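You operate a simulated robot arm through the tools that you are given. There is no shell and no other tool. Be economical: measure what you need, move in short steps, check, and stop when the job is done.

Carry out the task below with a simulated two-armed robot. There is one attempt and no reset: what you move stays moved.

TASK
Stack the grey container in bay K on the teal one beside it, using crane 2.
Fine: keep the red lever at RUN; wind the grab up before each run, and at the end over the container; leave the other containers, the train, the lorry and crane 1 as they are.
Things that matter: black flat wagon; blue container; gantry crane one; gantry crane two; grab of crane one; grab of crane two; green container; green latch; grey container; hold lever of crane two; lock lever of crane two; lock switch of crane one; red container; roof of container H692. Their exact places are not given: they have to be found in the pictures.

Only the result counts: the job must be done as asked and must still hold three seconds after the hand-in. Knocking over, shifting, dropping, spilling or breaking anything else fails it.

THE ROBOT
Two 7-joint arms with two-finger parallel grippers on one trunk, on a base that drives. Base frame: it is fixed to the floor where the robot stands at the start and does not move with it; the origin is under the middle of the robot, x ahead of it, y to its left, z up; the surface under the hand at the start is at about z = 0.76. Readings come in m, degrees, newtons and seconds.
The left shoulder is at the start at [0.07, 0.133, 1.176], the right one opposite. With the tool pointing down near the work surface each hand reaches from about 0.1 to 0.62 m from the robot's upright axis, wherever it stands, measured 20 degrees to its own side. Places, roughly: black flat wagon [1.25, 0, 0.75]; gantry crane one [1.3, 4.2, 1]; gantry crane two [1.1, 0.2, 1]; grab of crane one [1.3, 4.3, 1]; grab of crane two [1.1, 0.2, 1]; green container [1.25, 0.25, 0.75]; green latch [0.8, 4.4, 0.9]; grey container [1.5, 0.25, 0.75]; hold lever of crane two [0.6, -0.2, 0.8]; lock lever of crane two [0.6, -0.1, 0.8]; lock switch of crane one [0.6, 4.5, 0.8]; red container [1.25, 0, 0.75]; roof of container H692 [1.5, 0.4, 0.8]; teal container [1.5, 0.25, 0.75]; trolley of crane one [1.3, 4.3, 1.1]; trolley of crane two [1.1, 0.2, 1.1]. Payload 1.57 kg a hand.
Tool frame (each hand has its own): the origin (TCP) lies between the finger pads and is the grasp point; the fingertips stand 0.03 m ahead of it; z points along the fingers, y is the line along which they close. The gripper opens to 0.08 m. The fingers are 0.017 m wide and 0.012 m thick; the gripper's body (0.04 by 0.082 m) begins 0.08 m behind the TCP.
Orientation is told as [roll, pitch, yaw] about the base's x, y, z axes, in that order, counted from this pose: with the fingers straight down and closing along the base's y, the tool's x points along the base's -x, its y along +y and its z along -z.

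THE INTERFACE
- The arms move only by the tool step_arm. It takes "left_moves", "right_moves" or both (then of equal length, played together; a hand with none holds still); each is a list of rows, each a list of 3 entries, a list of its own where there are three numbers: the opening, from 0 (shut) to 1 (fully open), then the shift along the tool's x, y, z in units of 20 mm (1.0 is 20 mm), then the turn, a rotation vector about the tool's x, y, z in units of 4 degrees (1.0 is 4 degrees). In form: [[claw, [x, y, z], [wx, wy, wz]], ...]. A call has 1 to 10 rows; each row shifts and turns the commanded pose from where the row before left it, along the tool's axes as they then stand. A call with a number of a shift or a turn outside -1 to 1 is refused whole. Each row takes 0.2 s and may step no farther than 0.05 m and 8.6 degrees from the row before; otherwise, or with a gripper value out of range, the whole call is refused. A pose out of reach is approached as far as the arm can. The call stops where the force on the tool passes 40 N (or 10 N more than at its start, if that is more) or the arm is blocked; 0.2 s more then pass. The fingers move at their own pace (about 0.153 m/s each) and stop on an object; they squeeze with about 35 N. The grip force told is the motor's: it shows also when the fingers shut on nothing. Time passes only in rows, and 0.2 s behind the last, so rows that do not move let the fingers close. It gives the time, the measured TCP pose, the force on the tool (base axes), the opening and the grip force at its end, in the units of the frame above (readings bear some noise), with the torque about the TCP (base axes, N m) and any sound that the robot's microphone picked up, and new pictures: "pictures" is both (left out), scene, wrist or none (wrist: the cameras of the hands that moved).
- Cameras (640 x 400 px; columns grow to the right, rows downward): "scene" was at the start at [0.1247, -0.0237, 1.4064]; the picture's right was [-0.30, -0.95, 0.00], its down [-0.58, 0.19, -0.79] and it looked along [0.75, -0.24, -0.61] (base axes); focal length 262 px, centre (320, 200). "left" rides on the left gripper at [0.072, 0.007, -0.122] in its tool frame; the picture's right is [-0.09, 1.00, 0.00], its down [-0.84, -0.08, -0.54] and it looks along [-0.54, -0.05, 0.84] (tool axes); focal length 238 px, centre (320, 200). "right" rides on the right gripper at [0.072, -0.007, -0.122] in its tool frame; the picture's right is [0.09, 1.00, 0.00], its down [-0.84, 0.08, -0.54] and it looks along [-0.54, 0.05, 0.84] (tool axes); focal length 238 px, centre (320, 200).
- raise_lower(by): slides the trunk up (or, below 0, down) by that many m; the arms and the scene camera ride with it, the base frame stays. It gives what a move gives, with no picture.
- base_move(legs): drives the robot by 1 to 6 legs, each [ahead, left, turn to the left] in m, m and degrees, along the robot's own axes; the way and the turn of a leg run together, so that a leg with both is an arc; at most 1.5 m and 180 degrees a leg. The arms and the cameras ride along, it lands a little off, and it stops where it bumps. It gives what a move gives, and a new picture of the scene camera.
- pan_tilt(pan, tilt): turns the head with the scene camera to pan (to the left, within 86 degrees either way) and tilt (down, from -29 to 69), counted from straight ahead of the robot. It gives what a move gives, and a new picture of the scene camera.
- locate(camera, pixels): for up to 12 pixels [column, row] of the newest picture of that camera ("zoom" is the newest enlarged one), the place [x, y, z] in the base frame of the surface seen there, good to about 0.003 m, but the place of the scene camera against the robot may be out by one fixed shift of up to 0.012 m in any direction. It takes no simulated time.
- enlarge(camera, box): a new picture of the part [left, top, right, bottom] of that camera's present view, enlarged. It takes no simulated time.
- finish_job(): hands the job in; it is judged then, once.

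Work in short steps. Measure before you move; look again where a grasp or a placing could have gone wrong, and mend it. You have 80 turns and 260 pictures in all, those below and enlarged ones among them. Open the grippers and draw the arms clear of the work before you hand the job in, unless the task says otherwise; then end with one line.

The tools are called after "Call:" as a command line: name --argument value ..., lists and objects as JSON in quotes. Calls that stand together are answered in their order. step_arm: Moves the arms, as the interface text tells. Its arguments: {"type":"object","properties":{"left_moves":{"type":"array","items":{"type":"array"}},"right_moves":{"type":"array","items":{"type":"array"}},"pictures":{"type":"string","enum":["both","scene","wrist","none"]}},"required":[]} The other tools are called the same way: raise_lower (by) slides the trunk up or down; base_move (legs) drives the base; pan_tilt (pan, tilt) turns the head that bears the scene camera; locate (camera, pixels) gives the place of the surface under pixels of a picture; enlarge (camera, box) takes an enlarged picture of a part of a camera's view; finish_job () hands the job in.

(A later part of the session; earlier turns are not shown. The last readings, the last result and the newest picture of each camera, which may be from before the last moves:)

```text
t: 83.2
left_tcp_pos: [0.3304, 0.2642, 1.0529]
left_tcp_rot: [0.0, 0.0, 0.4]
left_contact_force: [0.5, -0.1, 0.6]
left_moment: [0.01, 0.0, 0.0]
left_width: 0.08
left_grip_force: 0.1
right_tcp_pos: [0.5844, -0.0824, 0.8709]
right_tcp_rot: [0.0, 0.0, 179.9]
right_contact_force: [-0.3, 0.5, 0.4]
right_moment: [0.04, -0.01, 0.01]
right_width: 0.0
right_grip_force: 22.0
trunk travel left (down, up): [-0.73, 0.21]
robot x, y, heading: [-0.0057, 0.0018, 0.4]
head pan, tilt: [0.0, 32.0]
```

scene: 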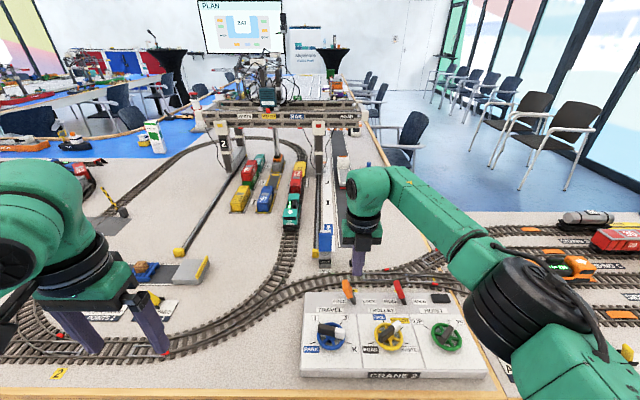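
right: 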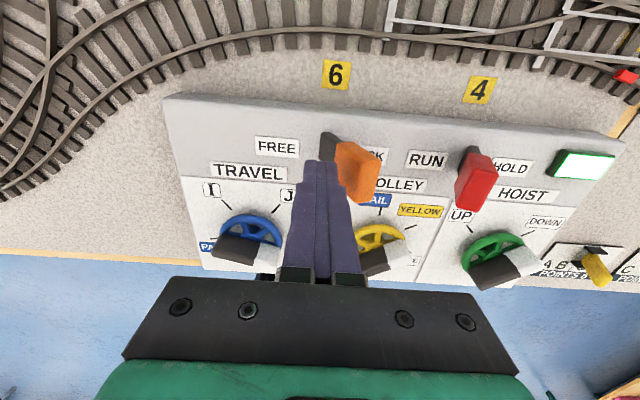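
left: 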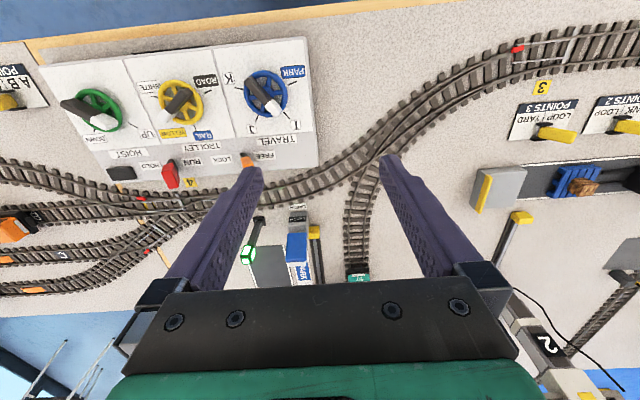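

The lever is over at LOCK and the indicator lit green. I rise and return to the hoist wheel, turning to -228°.

Call:
step_arm --right_moves '[[0, [0, -0.2, -1], [0, 0, 0]], [0, [0, 0, -1], [0, 0, 0]], [0, [0, 0, -1], [0, 0, 0]], [0, [0, 0, -0.5], [0, 0, 0]]]' --pictures "none"

Call:
step_arm --right_moves '[[0, [-0.522, 1, 0], [0, 0, 0]], [0, [-0.522, 1, 0], [0, 0, 0]], [0, [-0.522, 1, 0], [0, 0, 0]], [0, [-0.522, 1, 0], [0, 0, 0]], [0, [-0.522, 1, 0], [0, 0, 0]], [0, [-0.522, 1, 0], [0, 0, 0]], [0, [-0.522, 1, 0], [0, 0, 0]], [0, [-0.522, 1, 0], [0, 0, 0]], [0, [-0.522, 1, 0], [0, 0, 0]], [0, [-0.522, 1, 0], [0, 0, 0]]]' --pictures "none"

Call:
step_arm --right_moves '[[0.5, [0, 0, 0], [0, 0, 1]], [0.5, [0, 0, 0], [0, 0, 1]], [0.5, [0, 0, 0], [0, 0, 1]], [0.5, [0, 0, 0], [0, 0, 1]], [0.5, [0, 0, 0], [0, 0, 1]], [0.5, [0, 0, 0], [0, 0, 1]], [0.5, [0, 0, 0], [0, 0, 1]], [0.5, [0, 0, 0], [0, 0, 1]], [0.5, [0, 0, 0], [0, 0, 1]], [0.5, [0, 0, 0], [0, 0, 1]]]' --pictures "none"

Call:
step_arm --right_moves '[[0.5, [0, 0, 0], [0, 0, 1]], [0.5, [0, 0, 0], [0, 0, 1]]]' --pictures "wrist"

```text
t: 84.2
left_tcp_pos: [0.3299, 0.2646, 1.0524]
left_tcp_rot: [0.0, 0.0, 0.4]
left_contact_force: [-0.1, -0.1, -0.7]
left_moment: [0.01, -0.04, 0.03]
left_width: 0.0799
left_grip_force: 0.1
right_tcp_pos: [0.5843, -0.0774, 0.9421]
right_tcp_rot: [0.0, -0.1, 179.9]
right_contact_force: [-1.0, 0.1, 0.0]
right_moment: [-0.02, -0.01, 0.01]
right_width: 0.0001
right_grip_force: 21.1
trunk travel left (down, up): [-0.73, 0.21]
robot x, y, heading: [-0.0033, 0.0025, 0.2]
head pan, tilt: [0.0, 32.0]
```

```text
t: 86.4
left_tcp_pos: [0.3298, 0.2636, 1.0531]
left_tcp_rot: [0.0, 0.0, 0.3]
left_contact_force: [0.3, 0.2, -0.3]
left_moment: [0.03, 0.0, 0.01]
left_width: 0.0801
left_grip_force: 0.0
right_tcp_pos: [0.4786, -0.2796, 0.9418]
right_tcp_rot: [-0.1, 0.1, 180.0]
right_contact_force: [-0.1, 0.1, -0.4]
right_moment: [0.03, 0.02, -0.01]
right_width: 0.0
right_grip_force: 21.1
trunk travel left (down, up): [-0.73, 0.21]
robot x, y, heading: [-0.0088, 0.0033, 0.2]
head pan, tilt: [0.0, 32.0]
```

```text
t: 88.6
left_tcp_pos: [0.3317, 0.2635, 1.0523]
left_tcp_rot: [0.0, 0.0, 0.3]
left_contact_force: [-0.2, 0.5, -0.1]
left_moment: [0.02, 0.01, 0.02]
left_width: 0.0802
left_grip_force: 0.0
right_tcp_pos: [0.4806, -0.2778, 0.9423]
right_tcp_rot: [-0.1, 0.0, 140.0]
right_contact_force: [1.2, 1.6, -0.3]
right_moment: [0.03, -0.01, -0.01]
right_width: 0.0402
right_grip_force: 0.1
trunk travel left (down, up): [-0.73, 0.21]
robot x, y, heading: [-0.0031, 0.0039, 0.3]
head pan, tilt: [0.0, 32.0]
```

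```text
t: 89.2
left_tcp_pos: [0.3296, 0.2636, 1.0518]
left_tcp_rot: [0.0, 0.0, 0.3]
left_contact_force: [0.4, -0.2, -0.1]
left_moment: [-0.01, 0.02, -0.02]
left_width: 0.08
left_grip_force: 0.0
right_tcp_pos: [0.4796, -0.2777, 0.9417]
right_tcp_rot: [0.0, 0.0, 131.7]
right_contact_force: [1.0, -0.7, 0.1]
right_moment: [0.01, 0.0, 0.0]
right_width: 0.0398
right_grip_force: 0.0
trunk travel left (down, up): [-0.73, 0.21]
robot x, y, heading: [-0.0071, 0.001, 0.3]
head pan, tilt: [0.0, 32.0]
```

right: 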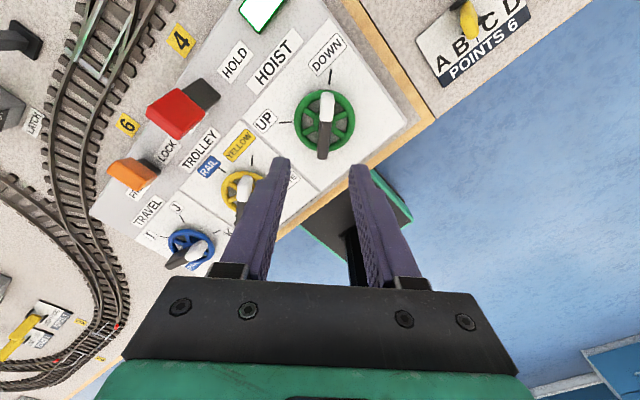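

The light is still lit. I shift 5 mm to -y, descend, grip and wind up by 40°.

Call:
step_arm --right_moves '[[0.5, [0.19, 0.17, 0.94], [0, 0, 0]], [0.5, [0, 0, 0.94], [0, 0, 0]], [0.5, [0, 0, 0.94], [0, 0, 0]], [0.5, [0, 0, 0.94], [0, 0, 0]], [0.5, [0, 0, 0.94], [0, 0, 0]], [0.5, [0, 0, 0], [0, 0, 0]], [0, [0, 0, 0], [0, 0, 0]], [0, [0, 0, 0], [0, 0, 0]], [0, [0, 0, 0], [0, 0, 0]]]' --pictures "wrist"

Call:
step_arm --right_moves '[[0, [0, 0, 0], [0, 0, -1]], [0, [0, 0, 0], [0, 0, -1]], [0, [0, 0, 0], [0, 0, -1]], [0, [0, 0, 0], [0, 0, -1]], [0, [0, 0, 0], [0, 0, -1]], [0, [0, 0, 0], [0, 0, -1]], [0, [0, 0, 0], [0, 0, -1]], [0, [0, 0, 0], [0, 0, -1]], [0, [0, 0, 0], [0, 0, -1]], [0, [0, 0, 0], [0, 0, -1]]]' --pictures "both"

Call:
enlarge --camera "scene" --box '[240, 125, 304, 175]'

```text
t: 91.2
left_tcp_pos: [0.3293, 0.2629, 1.0528]
left_tcp_rot: [0.0, 0.0, 0.4]
left_contact_force: [0.3, 0.0, -0.6]
left_moment: [-0.03, 0.0, -0.03]
left_width: 0.0801
left_grip_force: 0.1
right_tcp_pos: [0.4796, -0.2834, 0.8488]
right_tcp_rot: [0.0, 0.0, 131.9]
right_contact_force: [-4.4, -2.5, -4.2]
right_moment: [-0.45, -0.4, 0.01]
right_width: 0.0118
right_grip_force: 29.4
trunk travel left (down, up): [-0.73, 0.21]
robot x, y, heading: [-0.0047, 0.0004, 0.3]
head pan, tilt: [0.0, 32.0]
```

right: 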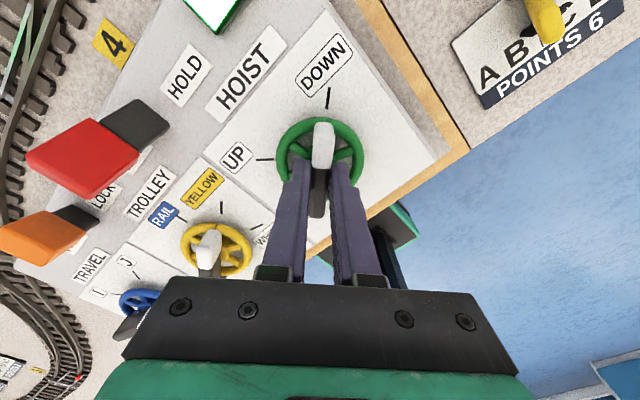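

```text
t: 93.4
left_tcp_pos: [0.3297, 0.2634, 1.0532]
left_tcp_rot: [0.1, -0.1, 0.4]
left_contact_force: [0.1, 0.8, -0.4]
left_moment: [-0.02, 0.04, -0.03]
left_width: 0.08
left_grip_force: 0.0
right_tcp_pos: [0.4787, -0.2835, 0.8478]
right_tcp_rot: [0.1, -0.1, 172.1]
right_contact_force: [-8.9, -2.2, -11.9]
right_moment: [-0.04, 0.47, -0.04]
right_width: 0.0119
right_grip_force: 28.7
trunk travel left (down, up): [-0.73, 0.21]
robot x, y, heading: [-0.0046, 0.0029, 0.1]
head pan, tilt: [0.0, 32.0]
```

scene: 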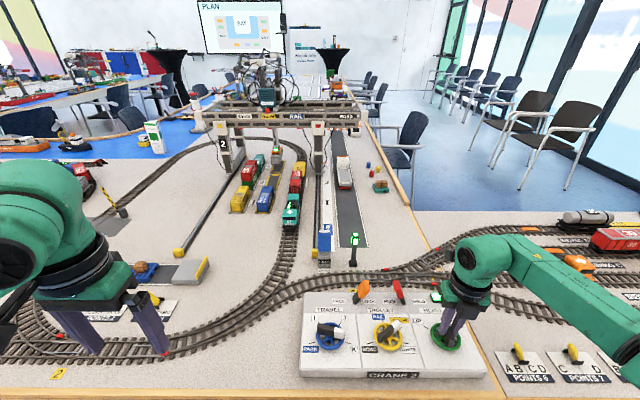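
right: 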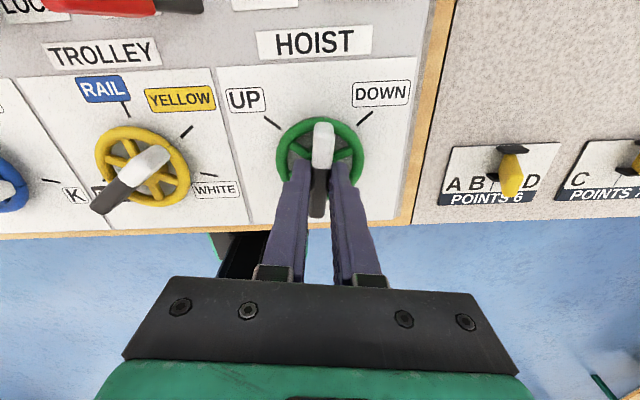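

```text
8.00 times, centred on (272, 150) of scene
```

zoom: 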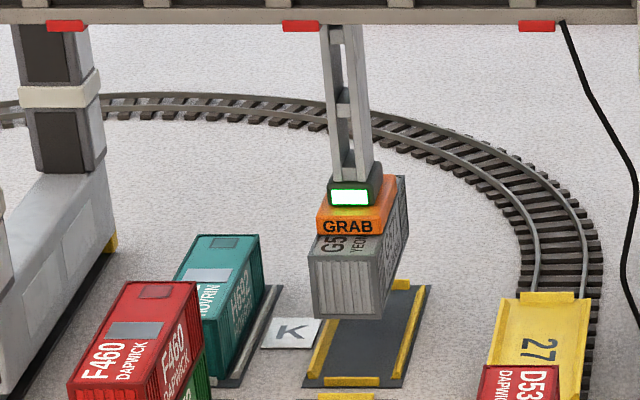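

Container is lifted. I wind fully up (to -133°).

Call:
step_arm --right_moves '[[0, [0, 0, 0], [0, 0, -1]], [0, [0, 0, 0], [0, 0, -1]], [0, [0, 0, 0], [0, 0, -1]], [0, [0, 0, 0], [0, 0, -1]], [0, [0, 0, 0], [0, 0, -1]], [0, [0, 0, 0], [0, 0, -1]], [0, [0, 0, 0], [0, 0, -1]], [0, [0, 0, 0], [0, 0, -1]], [0, [0, 0, 0], [0, 0, -1]], [0, [0, 0, 0], [0, 0, -1]]]' --pictures "none"

Call:
step_arm --right_moves '[[0, [0, 0, 0], [0, 0, -1]], [0, [0, 0, 0], [0, 0, -1]], [0, [0, 0, 0], [0, 0, -1]], [0, [0, 0, 0], [0, 0, -0.7]], [0, [0, 0, 0], [0, 0, 0]]]' --pictures "both"

Call:
enlarge --camera "scene" --box '[240, 115, 304, 165]'

```text
t: 95.6
left_tcp_pos: [0.3298, 0.2632, 1.052]
left_tcp_rot: [0.1, -0.1, 0.5]
left_contact_force: [-1.1, 0.4, -0.3]
left_moment: [0.0, 0.04, -0.03]
left_width: 0.0799
left_grip_force: 0.0
right_tcp_pos: [0.4795, -0.2822, 0.8484]
right_tcp_rot: [-0.1, 0.1, -148.0]
right_contact_force: [-12.0, 1.2, -17.7]
right_moment: [-0.29, 0.47, -0.04]
right_width: 0.0116
right_grip_force: 28.8
trunk travel left (down, up): [-0.73, 0.21]
robot x, y, heading: [-0.0046, 0.0027, 0.4]
head pan, tilt: [0.0, 32.0]
```

```text
t: 96.8
left_tcp_pos: [0.3306, 0.2623, 1.0529]
left_tcp_rot: [0.1, 0.0, 0.4]
left_contact_force: [-0.2, 0.0, 0.2]
left_moment: [-0.03, 0.01, -0.02]
left_width: 0.0801
left_grip_force: 0.2
right_tcp_pos: [0.4793, -0.2846, 0.8474]
right_tcp_rot: [-0.1, 0.1, -133.2]
right_contact_force: [-13.9, 2.1, -17.3]
right_moment: [-0.31, 0.46, 0.0]
right_width: 0.0116
right_grip_force: 29.2
trunk travel left (down, up): [-0.73, 0.21]
robot x, y, heading: [-0.0037, 0.0017, 0.3]
head pan, tilt: [0.0, 32.0]
```

scene: 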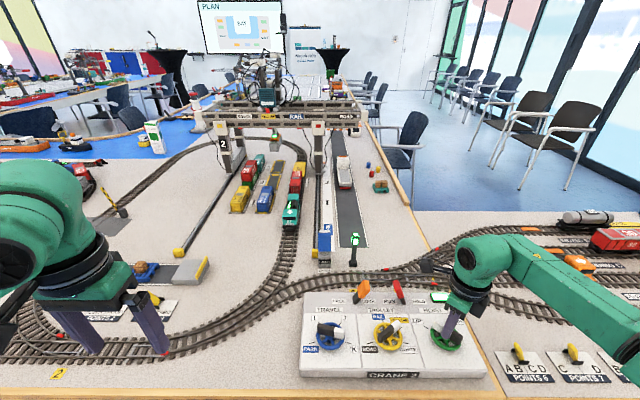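
right: 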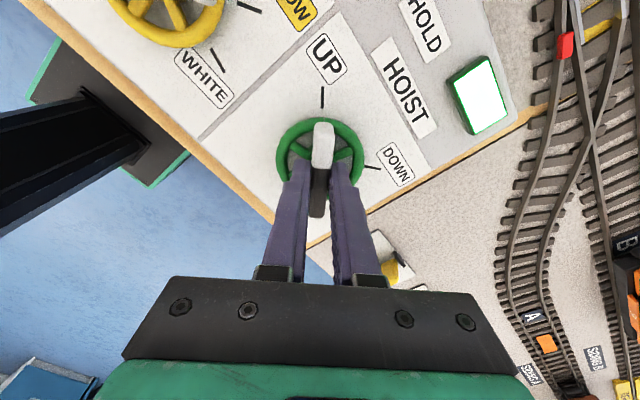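

```text
8.00 times, centred on (272, 140) of scene
```

zoom: 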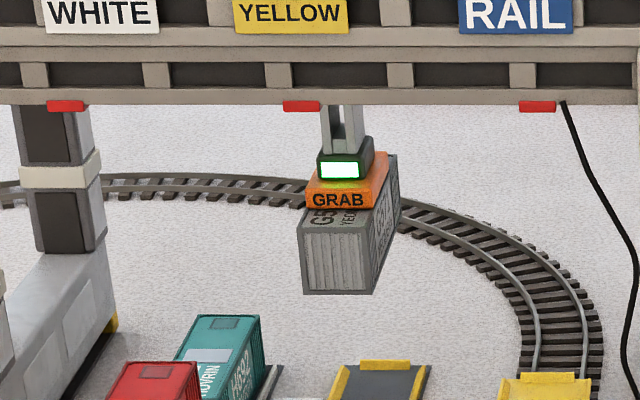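

Call:
locate --camera "zoom" --pixels '[[337, 205], [337, 190], [345, 212], [310, 225], [370, 225], [340, 290], [385, 160], [330, 235]]'

```text
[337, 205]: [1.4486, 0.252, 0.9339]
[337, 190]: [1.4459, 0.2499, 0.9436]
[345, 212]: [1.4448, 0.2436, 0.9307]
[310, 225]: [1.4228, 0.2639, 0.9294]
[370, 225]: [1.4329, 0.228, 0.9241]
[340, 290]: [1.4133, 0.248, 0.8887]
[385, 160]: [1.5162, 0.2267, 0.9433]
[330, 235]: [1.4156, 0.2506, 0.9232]
```

Grab is ~6 mm below its start height; I try another 3° up gently.

Call:
step_arm --right_moves '[[0, [0, 0, 0], [0, 0, -0.4]], [0, [0, 0, 0], [0, 0, -0.4]], [0, [0, 0, 0], [0, 0, 0]]]' --pictures "scene"

Call:
enlarge --camera "scene" --box '[240, 115, 304, 165]'

```text
t: 97.6
left_tcp_pos: [0.33, 0.2642, 1.0532]
left_tcp_rot: [0.2, -0.1, 0.4]
left_contact_force: [0.0, -0.6, 1.0]
left_moment: [0.01, -0.01, 0.04]
left_width: 0.0801
left_grip_force: 0.1
right_tcp_pos: [0.4784, -0.2838, 0.8485]
right_tcp_rot: [-0.1, 0.0, -130.0]
right_contact_force: [-15.1, 1.6, -17.2]
right_moment: [-0.23, 0.42, -0.03]
right_width: 0.0119
right_grip_force: 29.3
trunk travel left (down, up): [-0.73, 0.21]
robot x, y, heading: [-0.0023, 0.0036, 0.4]
head pan, tilt: [0.0, 32.0]
```

scene: 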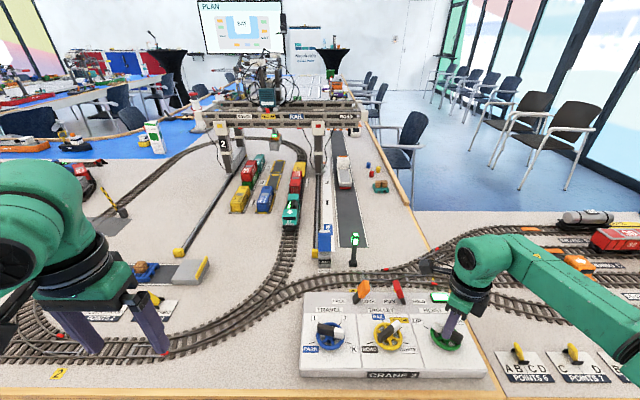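

```text
8.00 times, centred on (272, 140) of scene
```

zoom: 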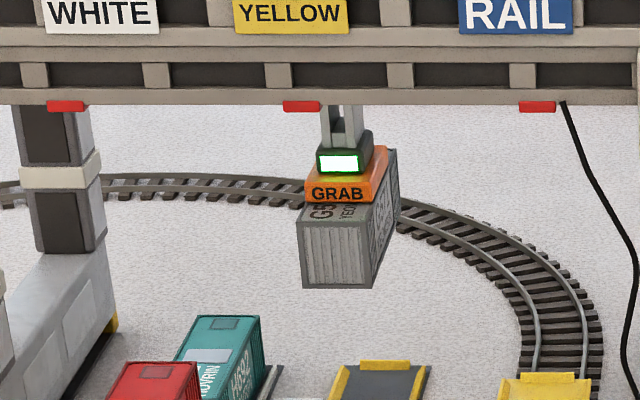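

Grab is back at its start height (UP). I release, rise, turn to -54° and move over the trolley wheel.

Call:
step_arm --right_moves '[[0.5, [0, 0, 0], [0, 0, 0]], [0.5, [0, 0, 0], [0, 0, 0]], [0.5, [0, 0, -1], [0, 0, 0]], [0.5, [0, 0, -1], [0, 0, 0]], [0.5, [0, 0, -1], [0, 0, 0]], [0.5, [0, 0, -1], [0, 0, 0]], [0.5, [0, 0, -0.5], [0, 0, -1]], [0.5, [0, 0, 0], [0, 0, -1]], [0.5, [0, 0, 0], [0, 0, -1]], [0.5, [0, 0, 0], [0, 0, -1]]]' --pictures "none"

Call:
step_arm --right_moves '[[0.5, [0, 0, 0], [0, 0, -1]], [0.5, [0, 0, 0], [0, 0, -1]], [0.5, [0, 0, 0], [0, 0, -1]], [0.5, [0, 0, 0], [0, 0, -1]], [0.5, [0, 0, 0], [0, 0, -1]], [0.5, [0, 0, 0], [0, 0, -1]], [0.5, [0, 0, 0], [0, 0, -1]], [0.5, [0, 0, 0], [0, 0, -1]], [0.5, [0, 0, 0], [0, 0, -1]], [0.5, [0, 0, 0], [0, 0, -1]]]' --pictures "none"

Call:
step_arm --right_moves '[[0.5, [0, 0, 0], [0, 0, -1]], [0.5, [0, 0, 0], [0, 0, -1]], [0.5, [0, 0, 0], [0, 0, -1]], [0.5, [0, 0, 0], [0, 0, -1]], [0.5, [0, 0, 0], [0, 0, -1]]]' --pictures "none"

Call:
step_arm --right_moves '[[0.5, [0.897, 0.652, 0], [0, 0, 0]], [0.5, [0.897, 0.652, 0], [0, 0, 0]], [0.5, [0.897, 0.652, 0], [0, 0, 0]], [0.5, [0.897, 0.652, 0], [0, 0, 0]], [0.5, [0.897, 0.652, 0], [0, 0, 0]], [0.5, [0.897, 0.652, 0], [0, 0, 0]]]' --pictures "both"

```text
t: 99.8
left_tcp_pos: [0.3302, 0.2646, 1.0525]
left_tcp_rot: [0.0, 0.0, 0.4]
left_contact_force: [0.4, 0.4, 0.6]
left_moment: [0.01, 0.01, 0.01]
left_width: 0.0799
left_grip_force: 0.1
right_tcp_pos: [0.4806, -0.2841, 0.9382]
right_tcp_rot: [0.0, -0.1, -114.0]
right_contact_force: [-0.1, 0.0, 0.0]
right_moment: [0.0, 0.01, 0.01]
right_width: 0.0401
right_grip_force: 0.0
trunk travel left (down, up): [-0.73, 0.21]
robot x, y, heading: [-0.0049, -0.0014, 0.2]
head pan, tilt: [0.0, 32.0]
```

```text
t: 102.0
left_tcp_pos: [0.3321, 0.2651, 1.0526]
left_tcp_rot: [0.0, 0.0, 0.5]
left_contact_force: [0.4, -0.4, -0.3]
left_moment: [0.0, 0.0, 0.04]
left_width: 0.0799
left_grip_force: 0.1
right_tcp_pos: [0.481, -0.2843, 0.9386]
right_tcp_rot: [0.1, -0.1, -73.9]
right_contact_force: [0.2, 0.7, 0.1]
right_moment: [0.0, -0.02, 0.02]
right_width: 0.04
right_grip_force: 0.2
trunk travel left (down, up): [-0.73, 0.21]
robot x, y, heading: [-0.0066, 0.0034, 0.1]
head pan, tilt: [0.0, 32.0]
```

```text
t: 103.2
left_tcp_pos: [0.3306, 0.2651, 1.0524]
left_tcp_rot: [0.0, 0.0, 0.5]
left_contact_force: [0.2, -0.3, 0.6]
left_moment: [-0.04, -0.01, 0.0]
left_width: 0.0801
left_grip_force: 0.0
right_tcp_pos: [0.4803, -0.2832, 0.9389]
right_tcp_rot: [0.0, 0.0, -53.9]
right_contact_force: [0.7, -0.2, -0.5]
right_moment: [0.0, 0.02, 0.01]
right_width: 0.0399
right_grip_force: 0.1
trunk travel left (down, up): [-0.73, 0.21]
robot x, y, heading: [-0.0053, 0.0027, 0.1]
head pan, tilt: [0.0, 32.0]
```

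```text
t: 104.6
left_tcp_pos: [0.3307, 0.2652, 1.0523]
left_tcp_rot: [0.1, 0.0, 0.4]
left_contact_force: [0.2, 1.1, 1.2]
left_moment: [-0.04, -0.01, -0.01]
left_width: 0.08
left_grip_force: 0.1
right_tcp_pos: [0.4818, -0.1498, 0.9383]
right_tcp_rot: [0.1, -0.1, -54.1]
right_contact_force: [0.5, -0.1, -0.1]
right_moment: [-0.03, -0.01, -0.01]
right_width: 0.0399
right_grip_force: 0.1
trunk travel left (down, up): [-0.73, 0.21]
robot x, y, heading: [-0.0041, 0.0007, 0.5]
head pan, tilt: [0.0, 32.0]
```

scene: 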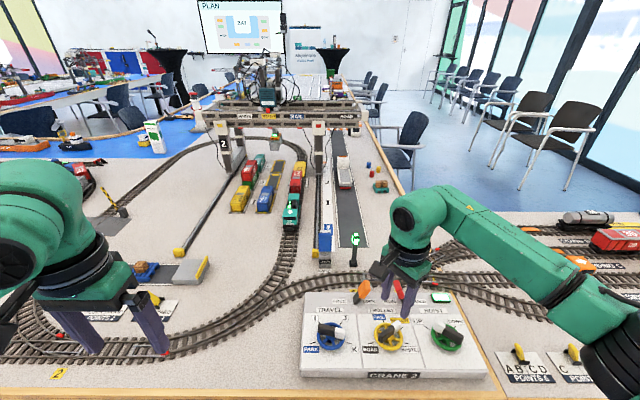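
right: 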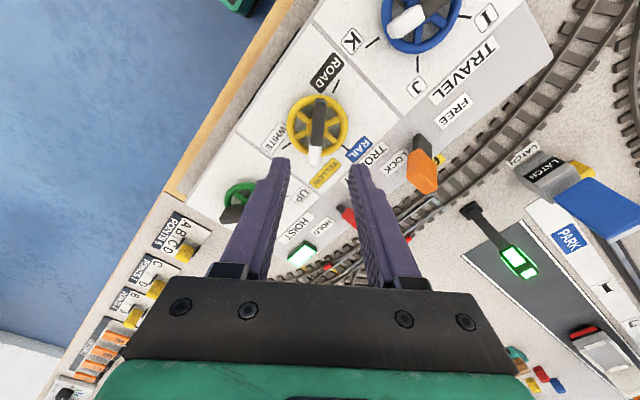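

Bar vertical and centred at (317,130). Descend, grip, then turn 28° towards WHITE.

Call:
step_arm --right_moves '[[0.5, [0, 0, 0.9], [0, 0, 0]], [0.5, [0, 0, 0.9], [0, 0, 0]], [0.5, [0, 0, 0.9], [0, 0, 0]], [0.5, [0, 0, 0.9], [0, 0, 0]], [0.5, [0, 0, 0.9], [0, 0, 0]], [0.5, [0, 0, 0], [0, 0, 0]], [0, [0, 0, 0], [0, 0, 0]], [0, [0, 0, 0], [0, 0, 0]], [0, [0, 0, 0], [0, 0, 0]]]' --pictures "wrist"

Call:
step_arm --right_moves '[[0, [0, 0, 0], [0, 0, 0.7]], [0, [0, 0, 0], [0, 0, 0.7]], [0, [0, 0, 0], [0, 0, 0.7]], [0, [0, 0, 0], [0, 0, 0.7]], [0, [0, 0, 0], [0, 0, 0.7]], [0, [0, 0, 0], [0, 0, 0.7]], [0, [0, 0, 0], [0, 0, 0.7]], [0, [0, 0, 0], [0, 0, 0.7]], [0, [0, 0, 0], [0, 0, 0.7]], [0, [0, 0, 0], [0, 0, 0.7]]]' --pictures "both"

Call:
enlarge --camera "scene" --box '[230, 115, 294, 165]'

```text
t: 106.6
left_tcp_pos: [0.3293, 0.2629, 1.0533]
left_tcp_rot: [0.2, -0.1, 0.2]
left_contact_force: [0.2, -0.5, 0.0]
left_moment: [0.04, 0.0, 0.03]
left_width: 0.0801
left_grip_force: 0.1
right_tcp_pos: [0.479, -0.152, 0.8482]
right_tcp_rot: [-0.1, 0.0, -54.2]
right_contact_force: [-8.1, -3.6, -6.7]
right_moment: [-0.63, -0.39, -0.04]
right_width: 0.0116
right_grip_force: 29.0
trunk travel left (down, up): [-0.73, 0.21]
robot x, y, heading: [-0.0047, 0.0006, 0.4]
head pan, tilt: [0.0, 32.0]
```

right: 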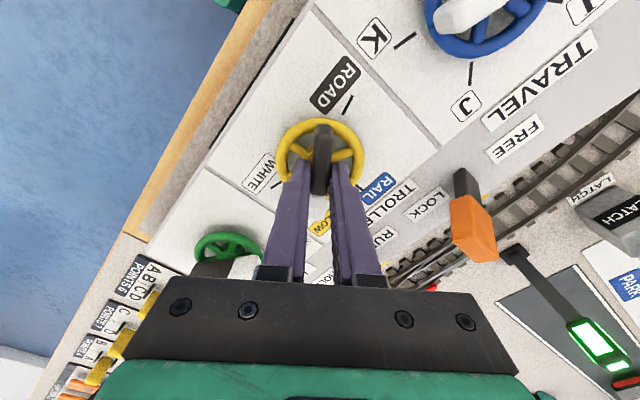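

```text
t: 108.8
left_tcp_pos: [0.329, 0.2634, 1.0524]
left_tcp_rot: [0.1, -0.1, 0.4]
left_contact_force: [-0.3, -0.6, 0.3]
left_moment: [0.03, 0.01, 0.02]
left_width: 0.0801
left_grip_force: 0.1
right_tcp_pos: [0.4784, -0.1515, 0.8482]
right_tcp_rot: [-0.1, 0.0, -82.1]
right_contact_force: [-16.2, -2.7, -17.8]
right_moment: [-0.08, 0.21, 0.01]
right_width: 0.012
right_grip_force: 29.3
trunk travel left (down, up): [-0.73, 0.21]
robot x, y, heading: [-0.0023, 0.0061, 0.5]
head pan, tilt: [0.0, 32.0]
```

scene: 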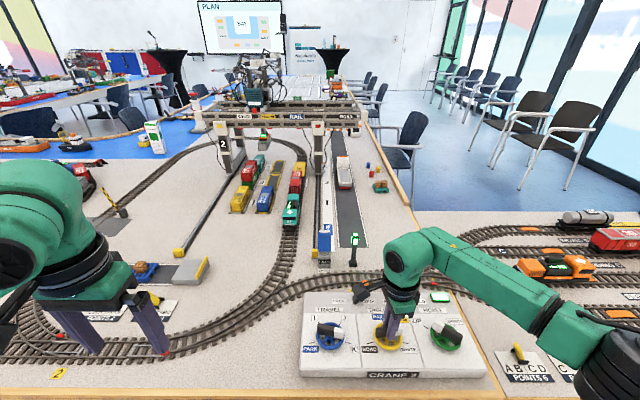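
right: 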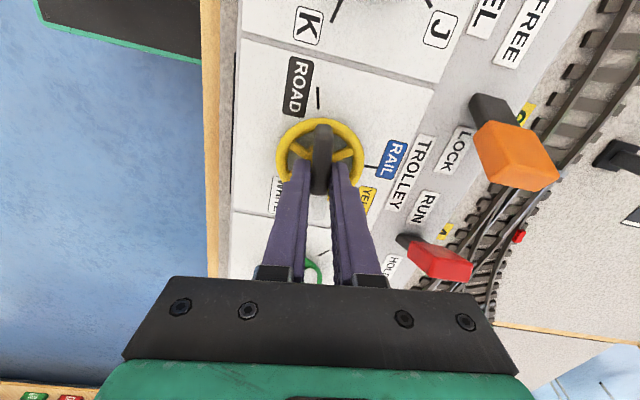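

```text
8.00 times, centred on (262, 140) of scene
```

zoom: 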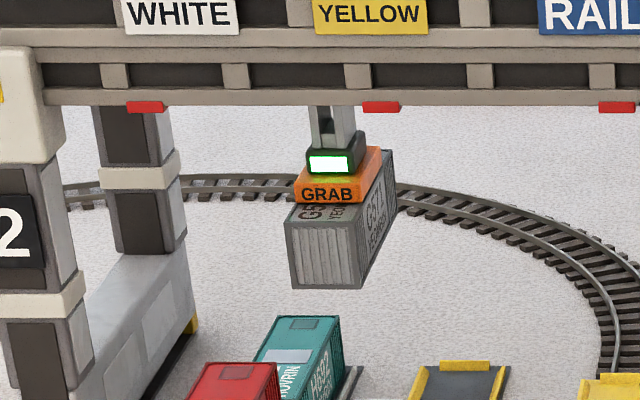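

Trolley moves toward WHITE. I ease the side force and turn 20° more.

Call:
step_arm --right_moves '[[0, [0, -0.15, 0.1], [0, 0, 0.7]], [0, [0, 0, 0], [0, 0, 0.7]], [0, [0, 0, 0], [0, 0, 0.7]], [0, [0, 0, 0], [0, 0, 0.7]], [0, [0, 0, 0], [0, 0, 0.7]], [0, [0, 0, 0], [0, 0, 0.7]], [0, [0, 0, 0], [0, 0, 0.7]], [0, [0, 0, 0], [0, 0, 0]]]' --pictures "both"

Call:
enlarge --camera "scene" --box '[230, 115, 294, 165]'

```text
t: 110.6
left_tcp_pos: [0.3306, 0.2629, 1.0541]
left_tcp_rot: [-0.1, 0.0, 0.4]
left_contact_force: [0.3, 0.7, -0.7]
left_moment: [0.0, 0.02, -0.02]
left_width: 0.0803
left_grip_force: 0.0
right_tcp_pos: [0.4798, -0.1505, 0.8486]
right_tcp_rot: [0.2, 0.2, -101.9]
right_contact_force: [13.7, -8.5, 21.0]
right_moment: [-0.5, 0.13, 0.0]
right_width: 0.012
right_grip_force: 29.4
trunk travel left (down, up): [-0.73, 0.21]
robot x, y, heading: [-0.0081, -0.0005, 0.3]
head pan, tilt: [0.0, 32.0]
```

scene: 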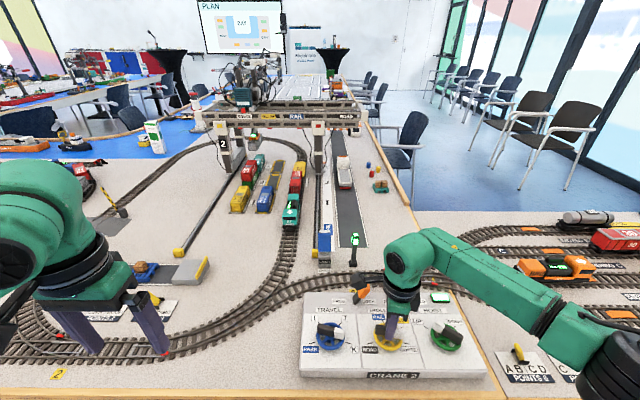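
right: 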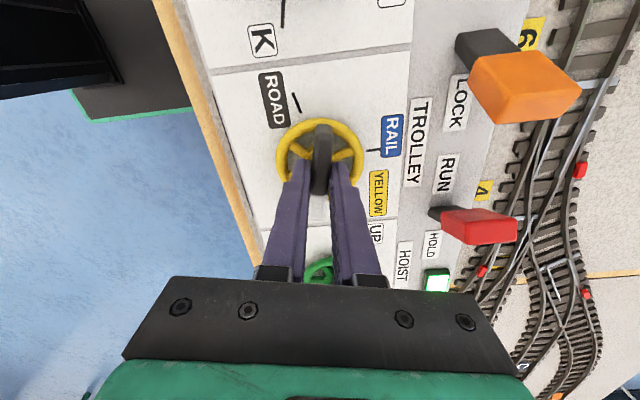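

```text
8.00 times, centred on (262, 140) of scene
```

zoom: 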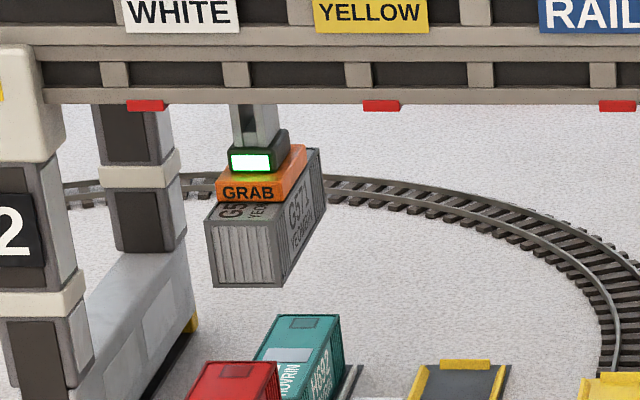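

I compare the hanging container with the teal roof.

Call:
locate --camera "zoom" --pixels '[[220, 195], [292, 193], [248, 193], [208, 223], [278, 225], [240, 226], [283, 319], [337, 321], [310, 335], [318, 153], [258, 360], [316, 365]]'

Call:
enlarge --camera "scene" --box '[240, 145, 288, 183]'

```text
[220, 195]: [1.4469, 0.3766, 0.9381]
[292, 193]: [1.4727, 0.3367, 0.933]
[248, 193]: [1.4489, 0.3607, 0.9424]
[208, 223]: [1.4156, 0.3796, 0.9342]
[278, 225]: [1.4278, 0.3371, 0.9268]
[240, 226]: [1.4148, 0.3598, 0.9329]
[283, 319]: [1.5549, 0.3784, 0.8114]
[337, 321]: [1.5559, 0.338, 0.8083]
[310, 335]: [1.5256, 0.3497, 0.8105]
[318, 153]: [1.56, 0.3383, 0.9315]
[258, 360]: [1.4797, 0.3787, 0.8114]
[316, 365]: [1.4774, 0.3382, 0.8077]
```

```text
10.53 times, centred on (264, 164) of scene
```

zoom: 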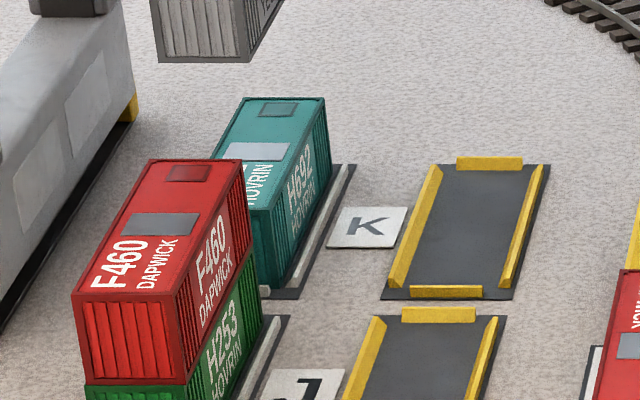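

Aligned: grey y 0.338–0.380 vs teal 0.338–0.379, x also within noise. I release, rise, and go to the hoist wheel at -130°.

Call:
step_arm --right_moves '[[0.5, [0, 0, 0], [0, 0, 0]], [0.5, [0, 0, 0], [0, 0, 0]], [0.5, [0, 0, -1], [0, 0, 0]], [0.5, [0, 0, -1], [0, 0, 0]], [0.5, [0, 0, -1], [0, 0, 0]], [0.5, [0, 0, -1], [0, 0, 0]], [0.5, [0, 0, -0.4], [0, 0, 1]], [0.5, [0, 0, 0], [0, 0, 1]], [0.5, [0, 0, 0], [0, 0, 1]], [0.5, [0, 0, 0], [0, 0, 1]]]' --pictures "none"

Call:
step_arm --right_moves '[[0.5, [0, 0, 0], [0, 0, 1]], [0.5, [0, 0, 0], [0, 0, 1]], [0.5, [0, 0, 0], [0, 0, 1]], [0.5, [-0.85, 0.71, 0], [0, 0, 0]], [0.5, [-0.85, 0.71, 0], [0, 0, 0]], [0.5, [-0.85, 0.71, 0], [0, 0, 0]], [0.5, [-0.85, 0.71, 0], [0, 0, 0]], [0.5, [-0.85, 0.71, 0], [0, 0, 0]], [0.5, [-0.85, 0.71, 0], [0, 0, 0]]]' --pictures "wrist"

```text
t: 112.8
left_tcp_pos: [0.3304, 0.2649, 1.0525]
left_tcp_rot: [0.1, -0.1, 0.4]
left_contact_force: [-0.3, -0.2, -0.5]
left_moment: [0.01, 0.0, -0.01]
left_width: 0.0801
left_grip_force: 0.1
right_tcp_pos: [0.4775, -0.151, 0.9348]
right_tcp_rot: [0.0, 0.0, -117.7]
right_contact_force: [-0.7, 0.4, 0.5]
right_moment: [0.01, -0.01, 0.0]
right_width: 0.0398
right_grip_force: 0.1
trunk travel left (down, up): [-0.73, 0.21]
robot x, y, heading: [0.0, 0.0003, 0.2]
head pan, tilt: [0.0, 32.0]
```

```text
t: 114.8
left_tcp_pos: [0.3297, 0.2633, 1.0525]
left_tcp_rot: [0.0, -0.1, 0.4]
left_contact_force: [-0.2, 0.1, 0.5]
left_moment: [0.04, -0.03, 0.01]
left_width: 0.0798
left_grip_force: 0.1
right_tcp_pos: [0.477, -0.2858, 0.9344]
right_tcp_rot: [0.0, 0.1, -129.7]
right_contact_force: [0.2, -0.4, -0.2]
right_moment: [0.03, 0.03, -0.03]
right_width: 0.0399
right_grip_force: 0.1
trunk travel left (down, up): [-0.73, 0.21]
robot x, y, heading: [-0.0019, 0.0014, 0.3]
head pan, tilt: [0.0, 32.0]
```

right: 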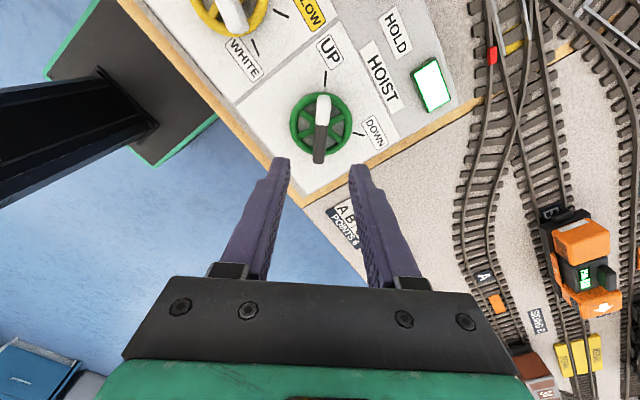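

Correct ~3 mm, descend, grip, and lower by 40°.

Call:
step_arm --right_moves '[[0.5, [0.14, 0, 0.86], [0, 0, 0]], [0.5, [0, 0, 0.86], [0, 0, 0]], [0.5, [0, 0, 0.86], [0, 0, 0]], [0.5, [0, 0, 0.86], [0, 0, 0]], [0.5, [0, 0, 0.86], [0, 0, 0]], [0.5, [0, 0, 0], [0, 0, 0]], [0, [0, 0, 0], [0, 0, 0]], [0, [0, 0, 0], [0, 0, 0]], [0, [0, 0, 0], [0, 0, 0]]]' --pictures "wrist"

Call:
step_arm --right_moves '[[0, [0, 0, 0], [0, 0, 1]], [0, [0, 0, 0], [0, 0, 1]], [0, [0, 0, 0], [0, 0, 1]], [0, [0, 0, 0], [0, 0, 1]], [0, [0, 0, 0], [0, 0, 1]], [0, [0, 0, 0], [0, 0, 1]], [0, [0, 0, 0], [0, 0, 1]], [0, [0, 0, 0], [0, 0, 1]], [0, [0, 0, 0], [0, 0, 1]], [0, [0, 0, 0], [0, 0, 1]]]' --pictures "both"

Call:
enlarge --camera "scene" --box '[230, 125, 294, 175]'

```text
t: 116.8
left_tcp_pos: [0.3316, 0.2634, 1.0524]
left_tcp_rot: [-0.1, -0.1, 0.4]
left_contact_force: [0.3, -0.1, 0.3]
left_moment: [-0.01, -0.01, 0.03]
left_width: 0.0801
left_grip_force: 0.1
right_tcp_pos: [0.4805, -0.2818, 0.8476]
right_tcp_rot: [0.0, 0.0, -129.6]
right_contact_force: [4.9, -1.7, 1.2]
right_moment: [0.14, -0.2, -0.32]
right_width: 0.0119
right_grip_force: 28.7
trunk travel left (down, up): [-0.73, 0.21]
robot x, y, heading: [-0.0049, 0.0011, 0.2]
head pan, tilt: [0.0, 32.0]
```

right: 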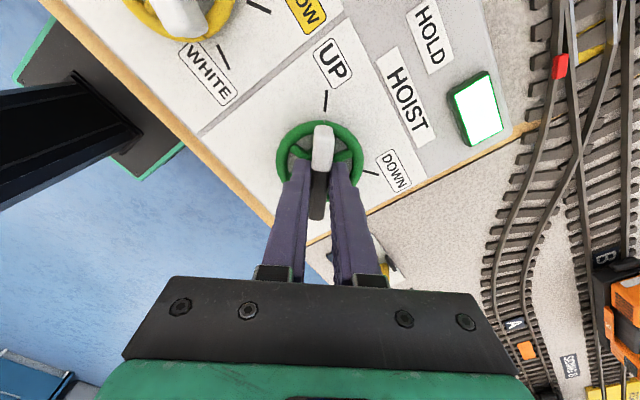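

```text
t: 119.0
left_tcp_pos: [0.3318, 0.2639, 1.0523]
left_tcp_rot: [0.2, 0.1, 0.4]
left_contact_force: [0.5, -0.3, 0.2]
left_moment: [-0.02, -0.01, 0.0]
left_width: 0.08
left_grip_force: 0.1
right_tcp_pos: [0.4814, -0.2832, 0.8483]
right_tcp_rot: [0.0, 0.1, -169.8]
right_contact_force: [15.9, -12.2, 14.8]
right_moment: [-0.44, 0.17, 0.04]
right_width: 0.0119
right_grip_force: 29.2
trunk travel left (down, up): [-0.73, 0.21]
robot x, y, heading: [-0.0061, 0.0033, 0.5]
head pan, tilt: [0.0, 32.0]
```

scene: 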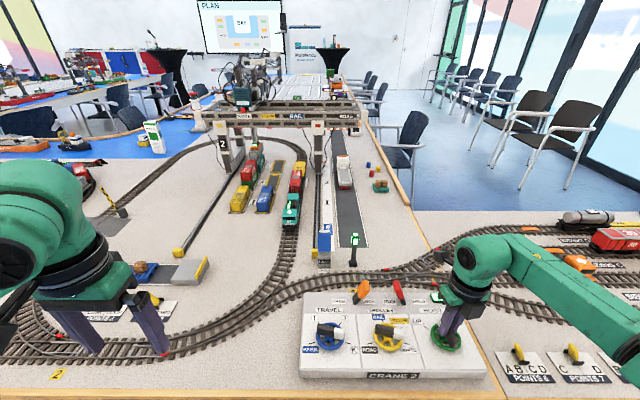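
right: 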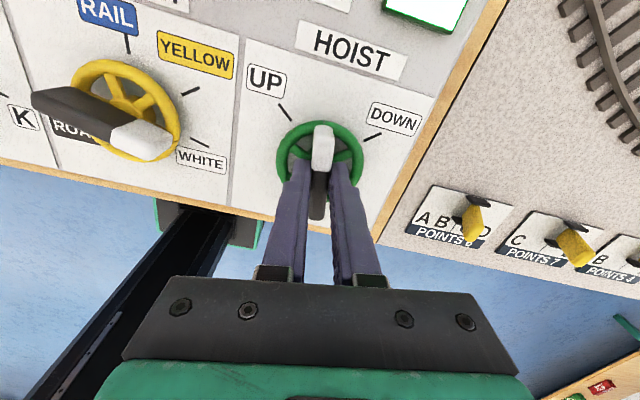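

```text
8.00 times, centred on (262, 150) of scene
```

zoom: 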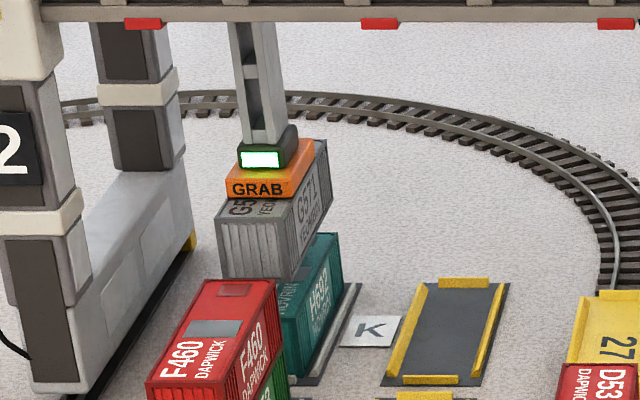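

Descending cleanly above the teal one; ~18° left. Turn 14° more.

Call:
step_arm --right_moves '[[0, [0, 0, 0], [0, 0, 0.7]], [0, [0, 0, 0], [0, 0, 0.7]], [0, [0, 0, 0], [0, 0, 0.7]], [0, [0, 0, 0], [0, 0, 0.7]], [0, [0, 0, 0], [0, 0, 0.7]], [0, [0, 0, 0], [0, 0, 0]]]' --pictures "scene"

Call:
enlarge --camera "scene" --box '[246, 140, 286, 172]'

```text
t: 120.4
left_tcp_pos: [0.3316, 0.2608, 1.052]
left_tcp_rot: [0.1, 0.1, 0.4]
left_contact_force: [0.6, 0.2, 0.2]
left_moment: [0.04, -0.04, 0.01]
left_width: 0.0799
left_grip_force: 0.1
right_tcp_pos: [0.4813, -0.2832, 0.847]
right_tcp_rot: [0.1, 0.1, 176.1]
right_contact_force: [15.7, -18.4, 15.9]
right_moment: [-0.49, -0.26, 0.04]
right_width: 0.0121
right_grip_force: 29.4
trunk travel left (down, up): [-0.73, 0.21]
robot x, y, heading: [-0.004, 0.0047, 0.4]
head pan, tilt: [0.0, 32.0]
```

scene: 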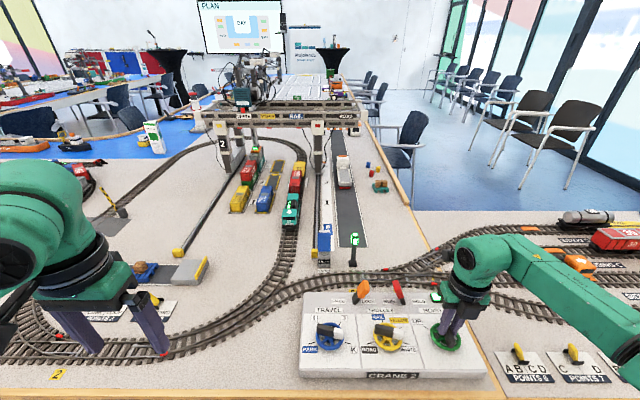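

```text
12.50 times, centred on (266, 156) of scene
```

zoom: 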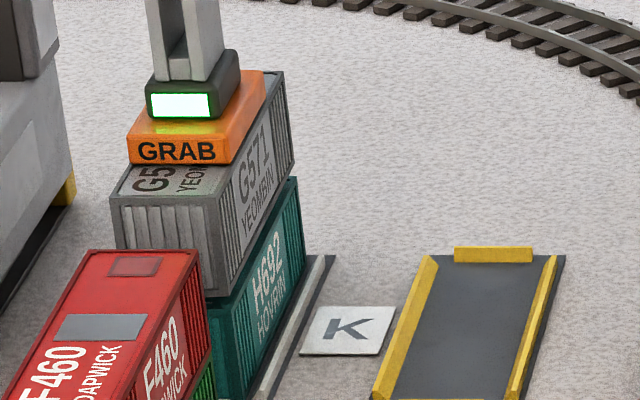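

About 4–5 mm gap remains. Turn 4° more and look.

Call:
step_arm --right_moves '[[0, [0, 0, 0], [0, 0, 0.5]], [0, [0, 0, 0], [0, 0, 0.5]], [0, [0, 0, 0], [0, 0, 0]]]' --pictures "scene"

Call:
enlarge --camera "scene" --box '[246, 140, 286, 172]'

Call:
locate --camera "zoom" --pixels '[[116, 200], [200, 205], [272, 78], [287, 80], [160, 185]]'

```text
t: 121.2
left_tcp_pos: [0.3317, 0.2628, 1.0524]
left_tcp_rot: [0.3, 0.1, 0.4]
left_contact_force: [0.6, -0.6, 0.0]
left_moment: [0.0, -0.01, 0.01]
left_width: 0.08
left_grip_force: 0.0
right_tcp_pos: [0.4818, -0.2856, 0.8466]
right_tcp_rot: [0.0, 0.0, 172.2]
right_contact_force: [15.0, -19.0, 15.5]
right_moment: [-0.48, -0.17, 0.04]
right_width: 0.0121
right_grip_force: 29.1
trunk travel left (down, up): [-0.73, 0.21]
robot x, y, heading: [-0.0083, 0.0046, 0.3]
head pan, tilt: [0.0, 32.0]
```

scene: 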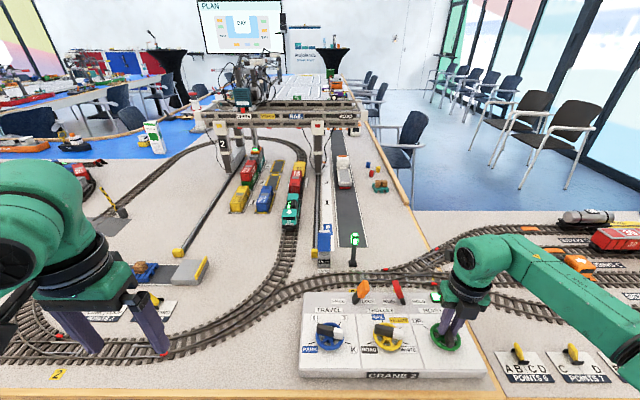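

```text
12.50 times, centred on (266, 156) of scene
```

zoom: 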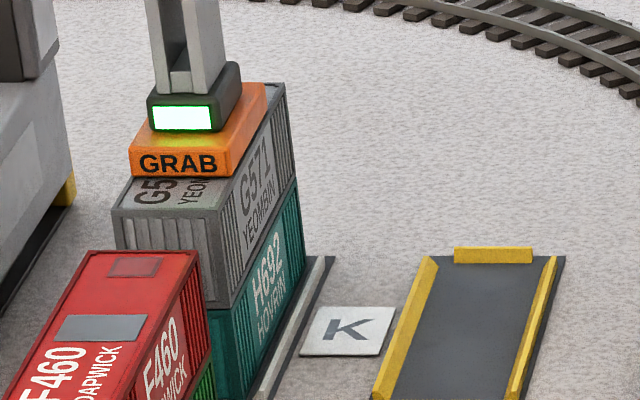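

```text
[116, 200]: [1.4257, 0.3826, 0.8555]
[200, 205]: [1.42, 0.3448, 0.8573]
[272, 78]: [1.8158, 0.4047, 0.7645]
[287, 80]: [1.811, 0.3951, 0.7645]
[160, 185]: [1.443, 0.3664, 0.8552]
```

It looks seated (roof z≈0.8555). I give 4° of slack to make sure it bears fully, and look.

Call:
step_arm --right_moves '[[0, [0, 0, 0], [0, 0, 0.5]], [0, [0, 0, 0], [0, 0, 0.5]], [0, [0, 0, 0], [0, 0, 0]]]' --pictures "both"

Call:
enlarge --camera "scene" --box '[246, 140, 286, 172]'

```text
t: 122.0
left_tcp_pos: [0.332, 0.2629, 1.0533]
left_tcp_rot: [0.3, 0.1, 0.4]
left_contact_force: [-0.1, 0.4, 0.7]
left_moment: [0.01, 0.0, -0.02]
left_width: 0.08
left_grip_force: 0.0
right_tcp_pos: [0.4808, -0.2841, 0.8463]
right_tcp_rot: [0.0, 0.0, 168.3]
right_contact_force: [12.0, -18.7, 11.0]
right_moment: [-0.55, -0.7, 0.0]
right_width: 0.0118
right_grip_force: 28.9
trunk travel left (down, up): [-0.73, 0.21]
robot x, y, heading: [-0.0047, 0.0071, 0.3]
head pan, tilt: [0.0, 32.0]
```

scene: 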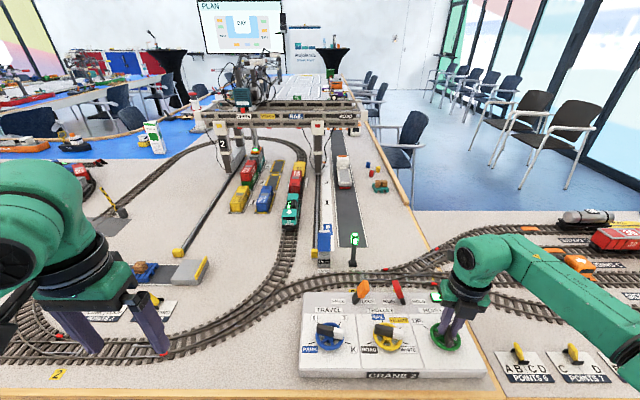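
right: 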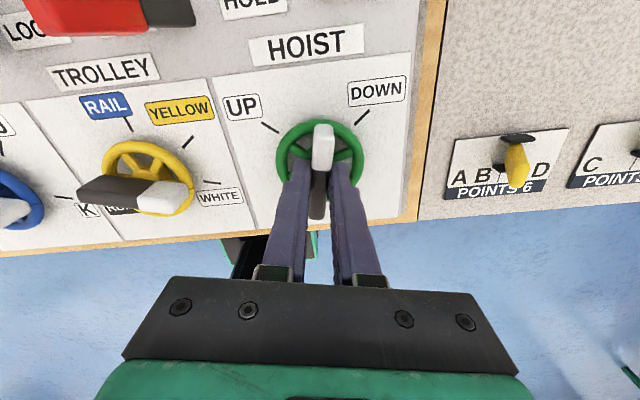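

```text
12.50 times, centred on (266, 156) of scene
```

zoom: 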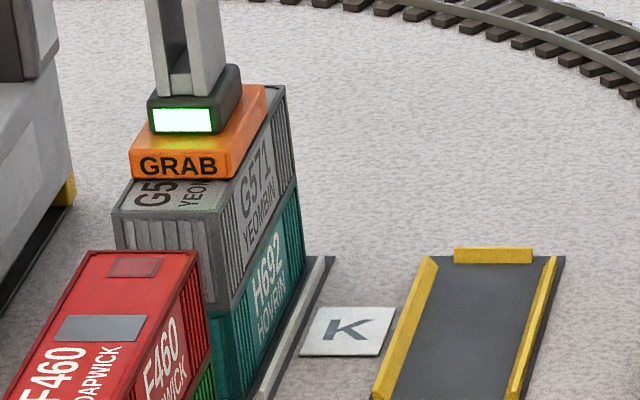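

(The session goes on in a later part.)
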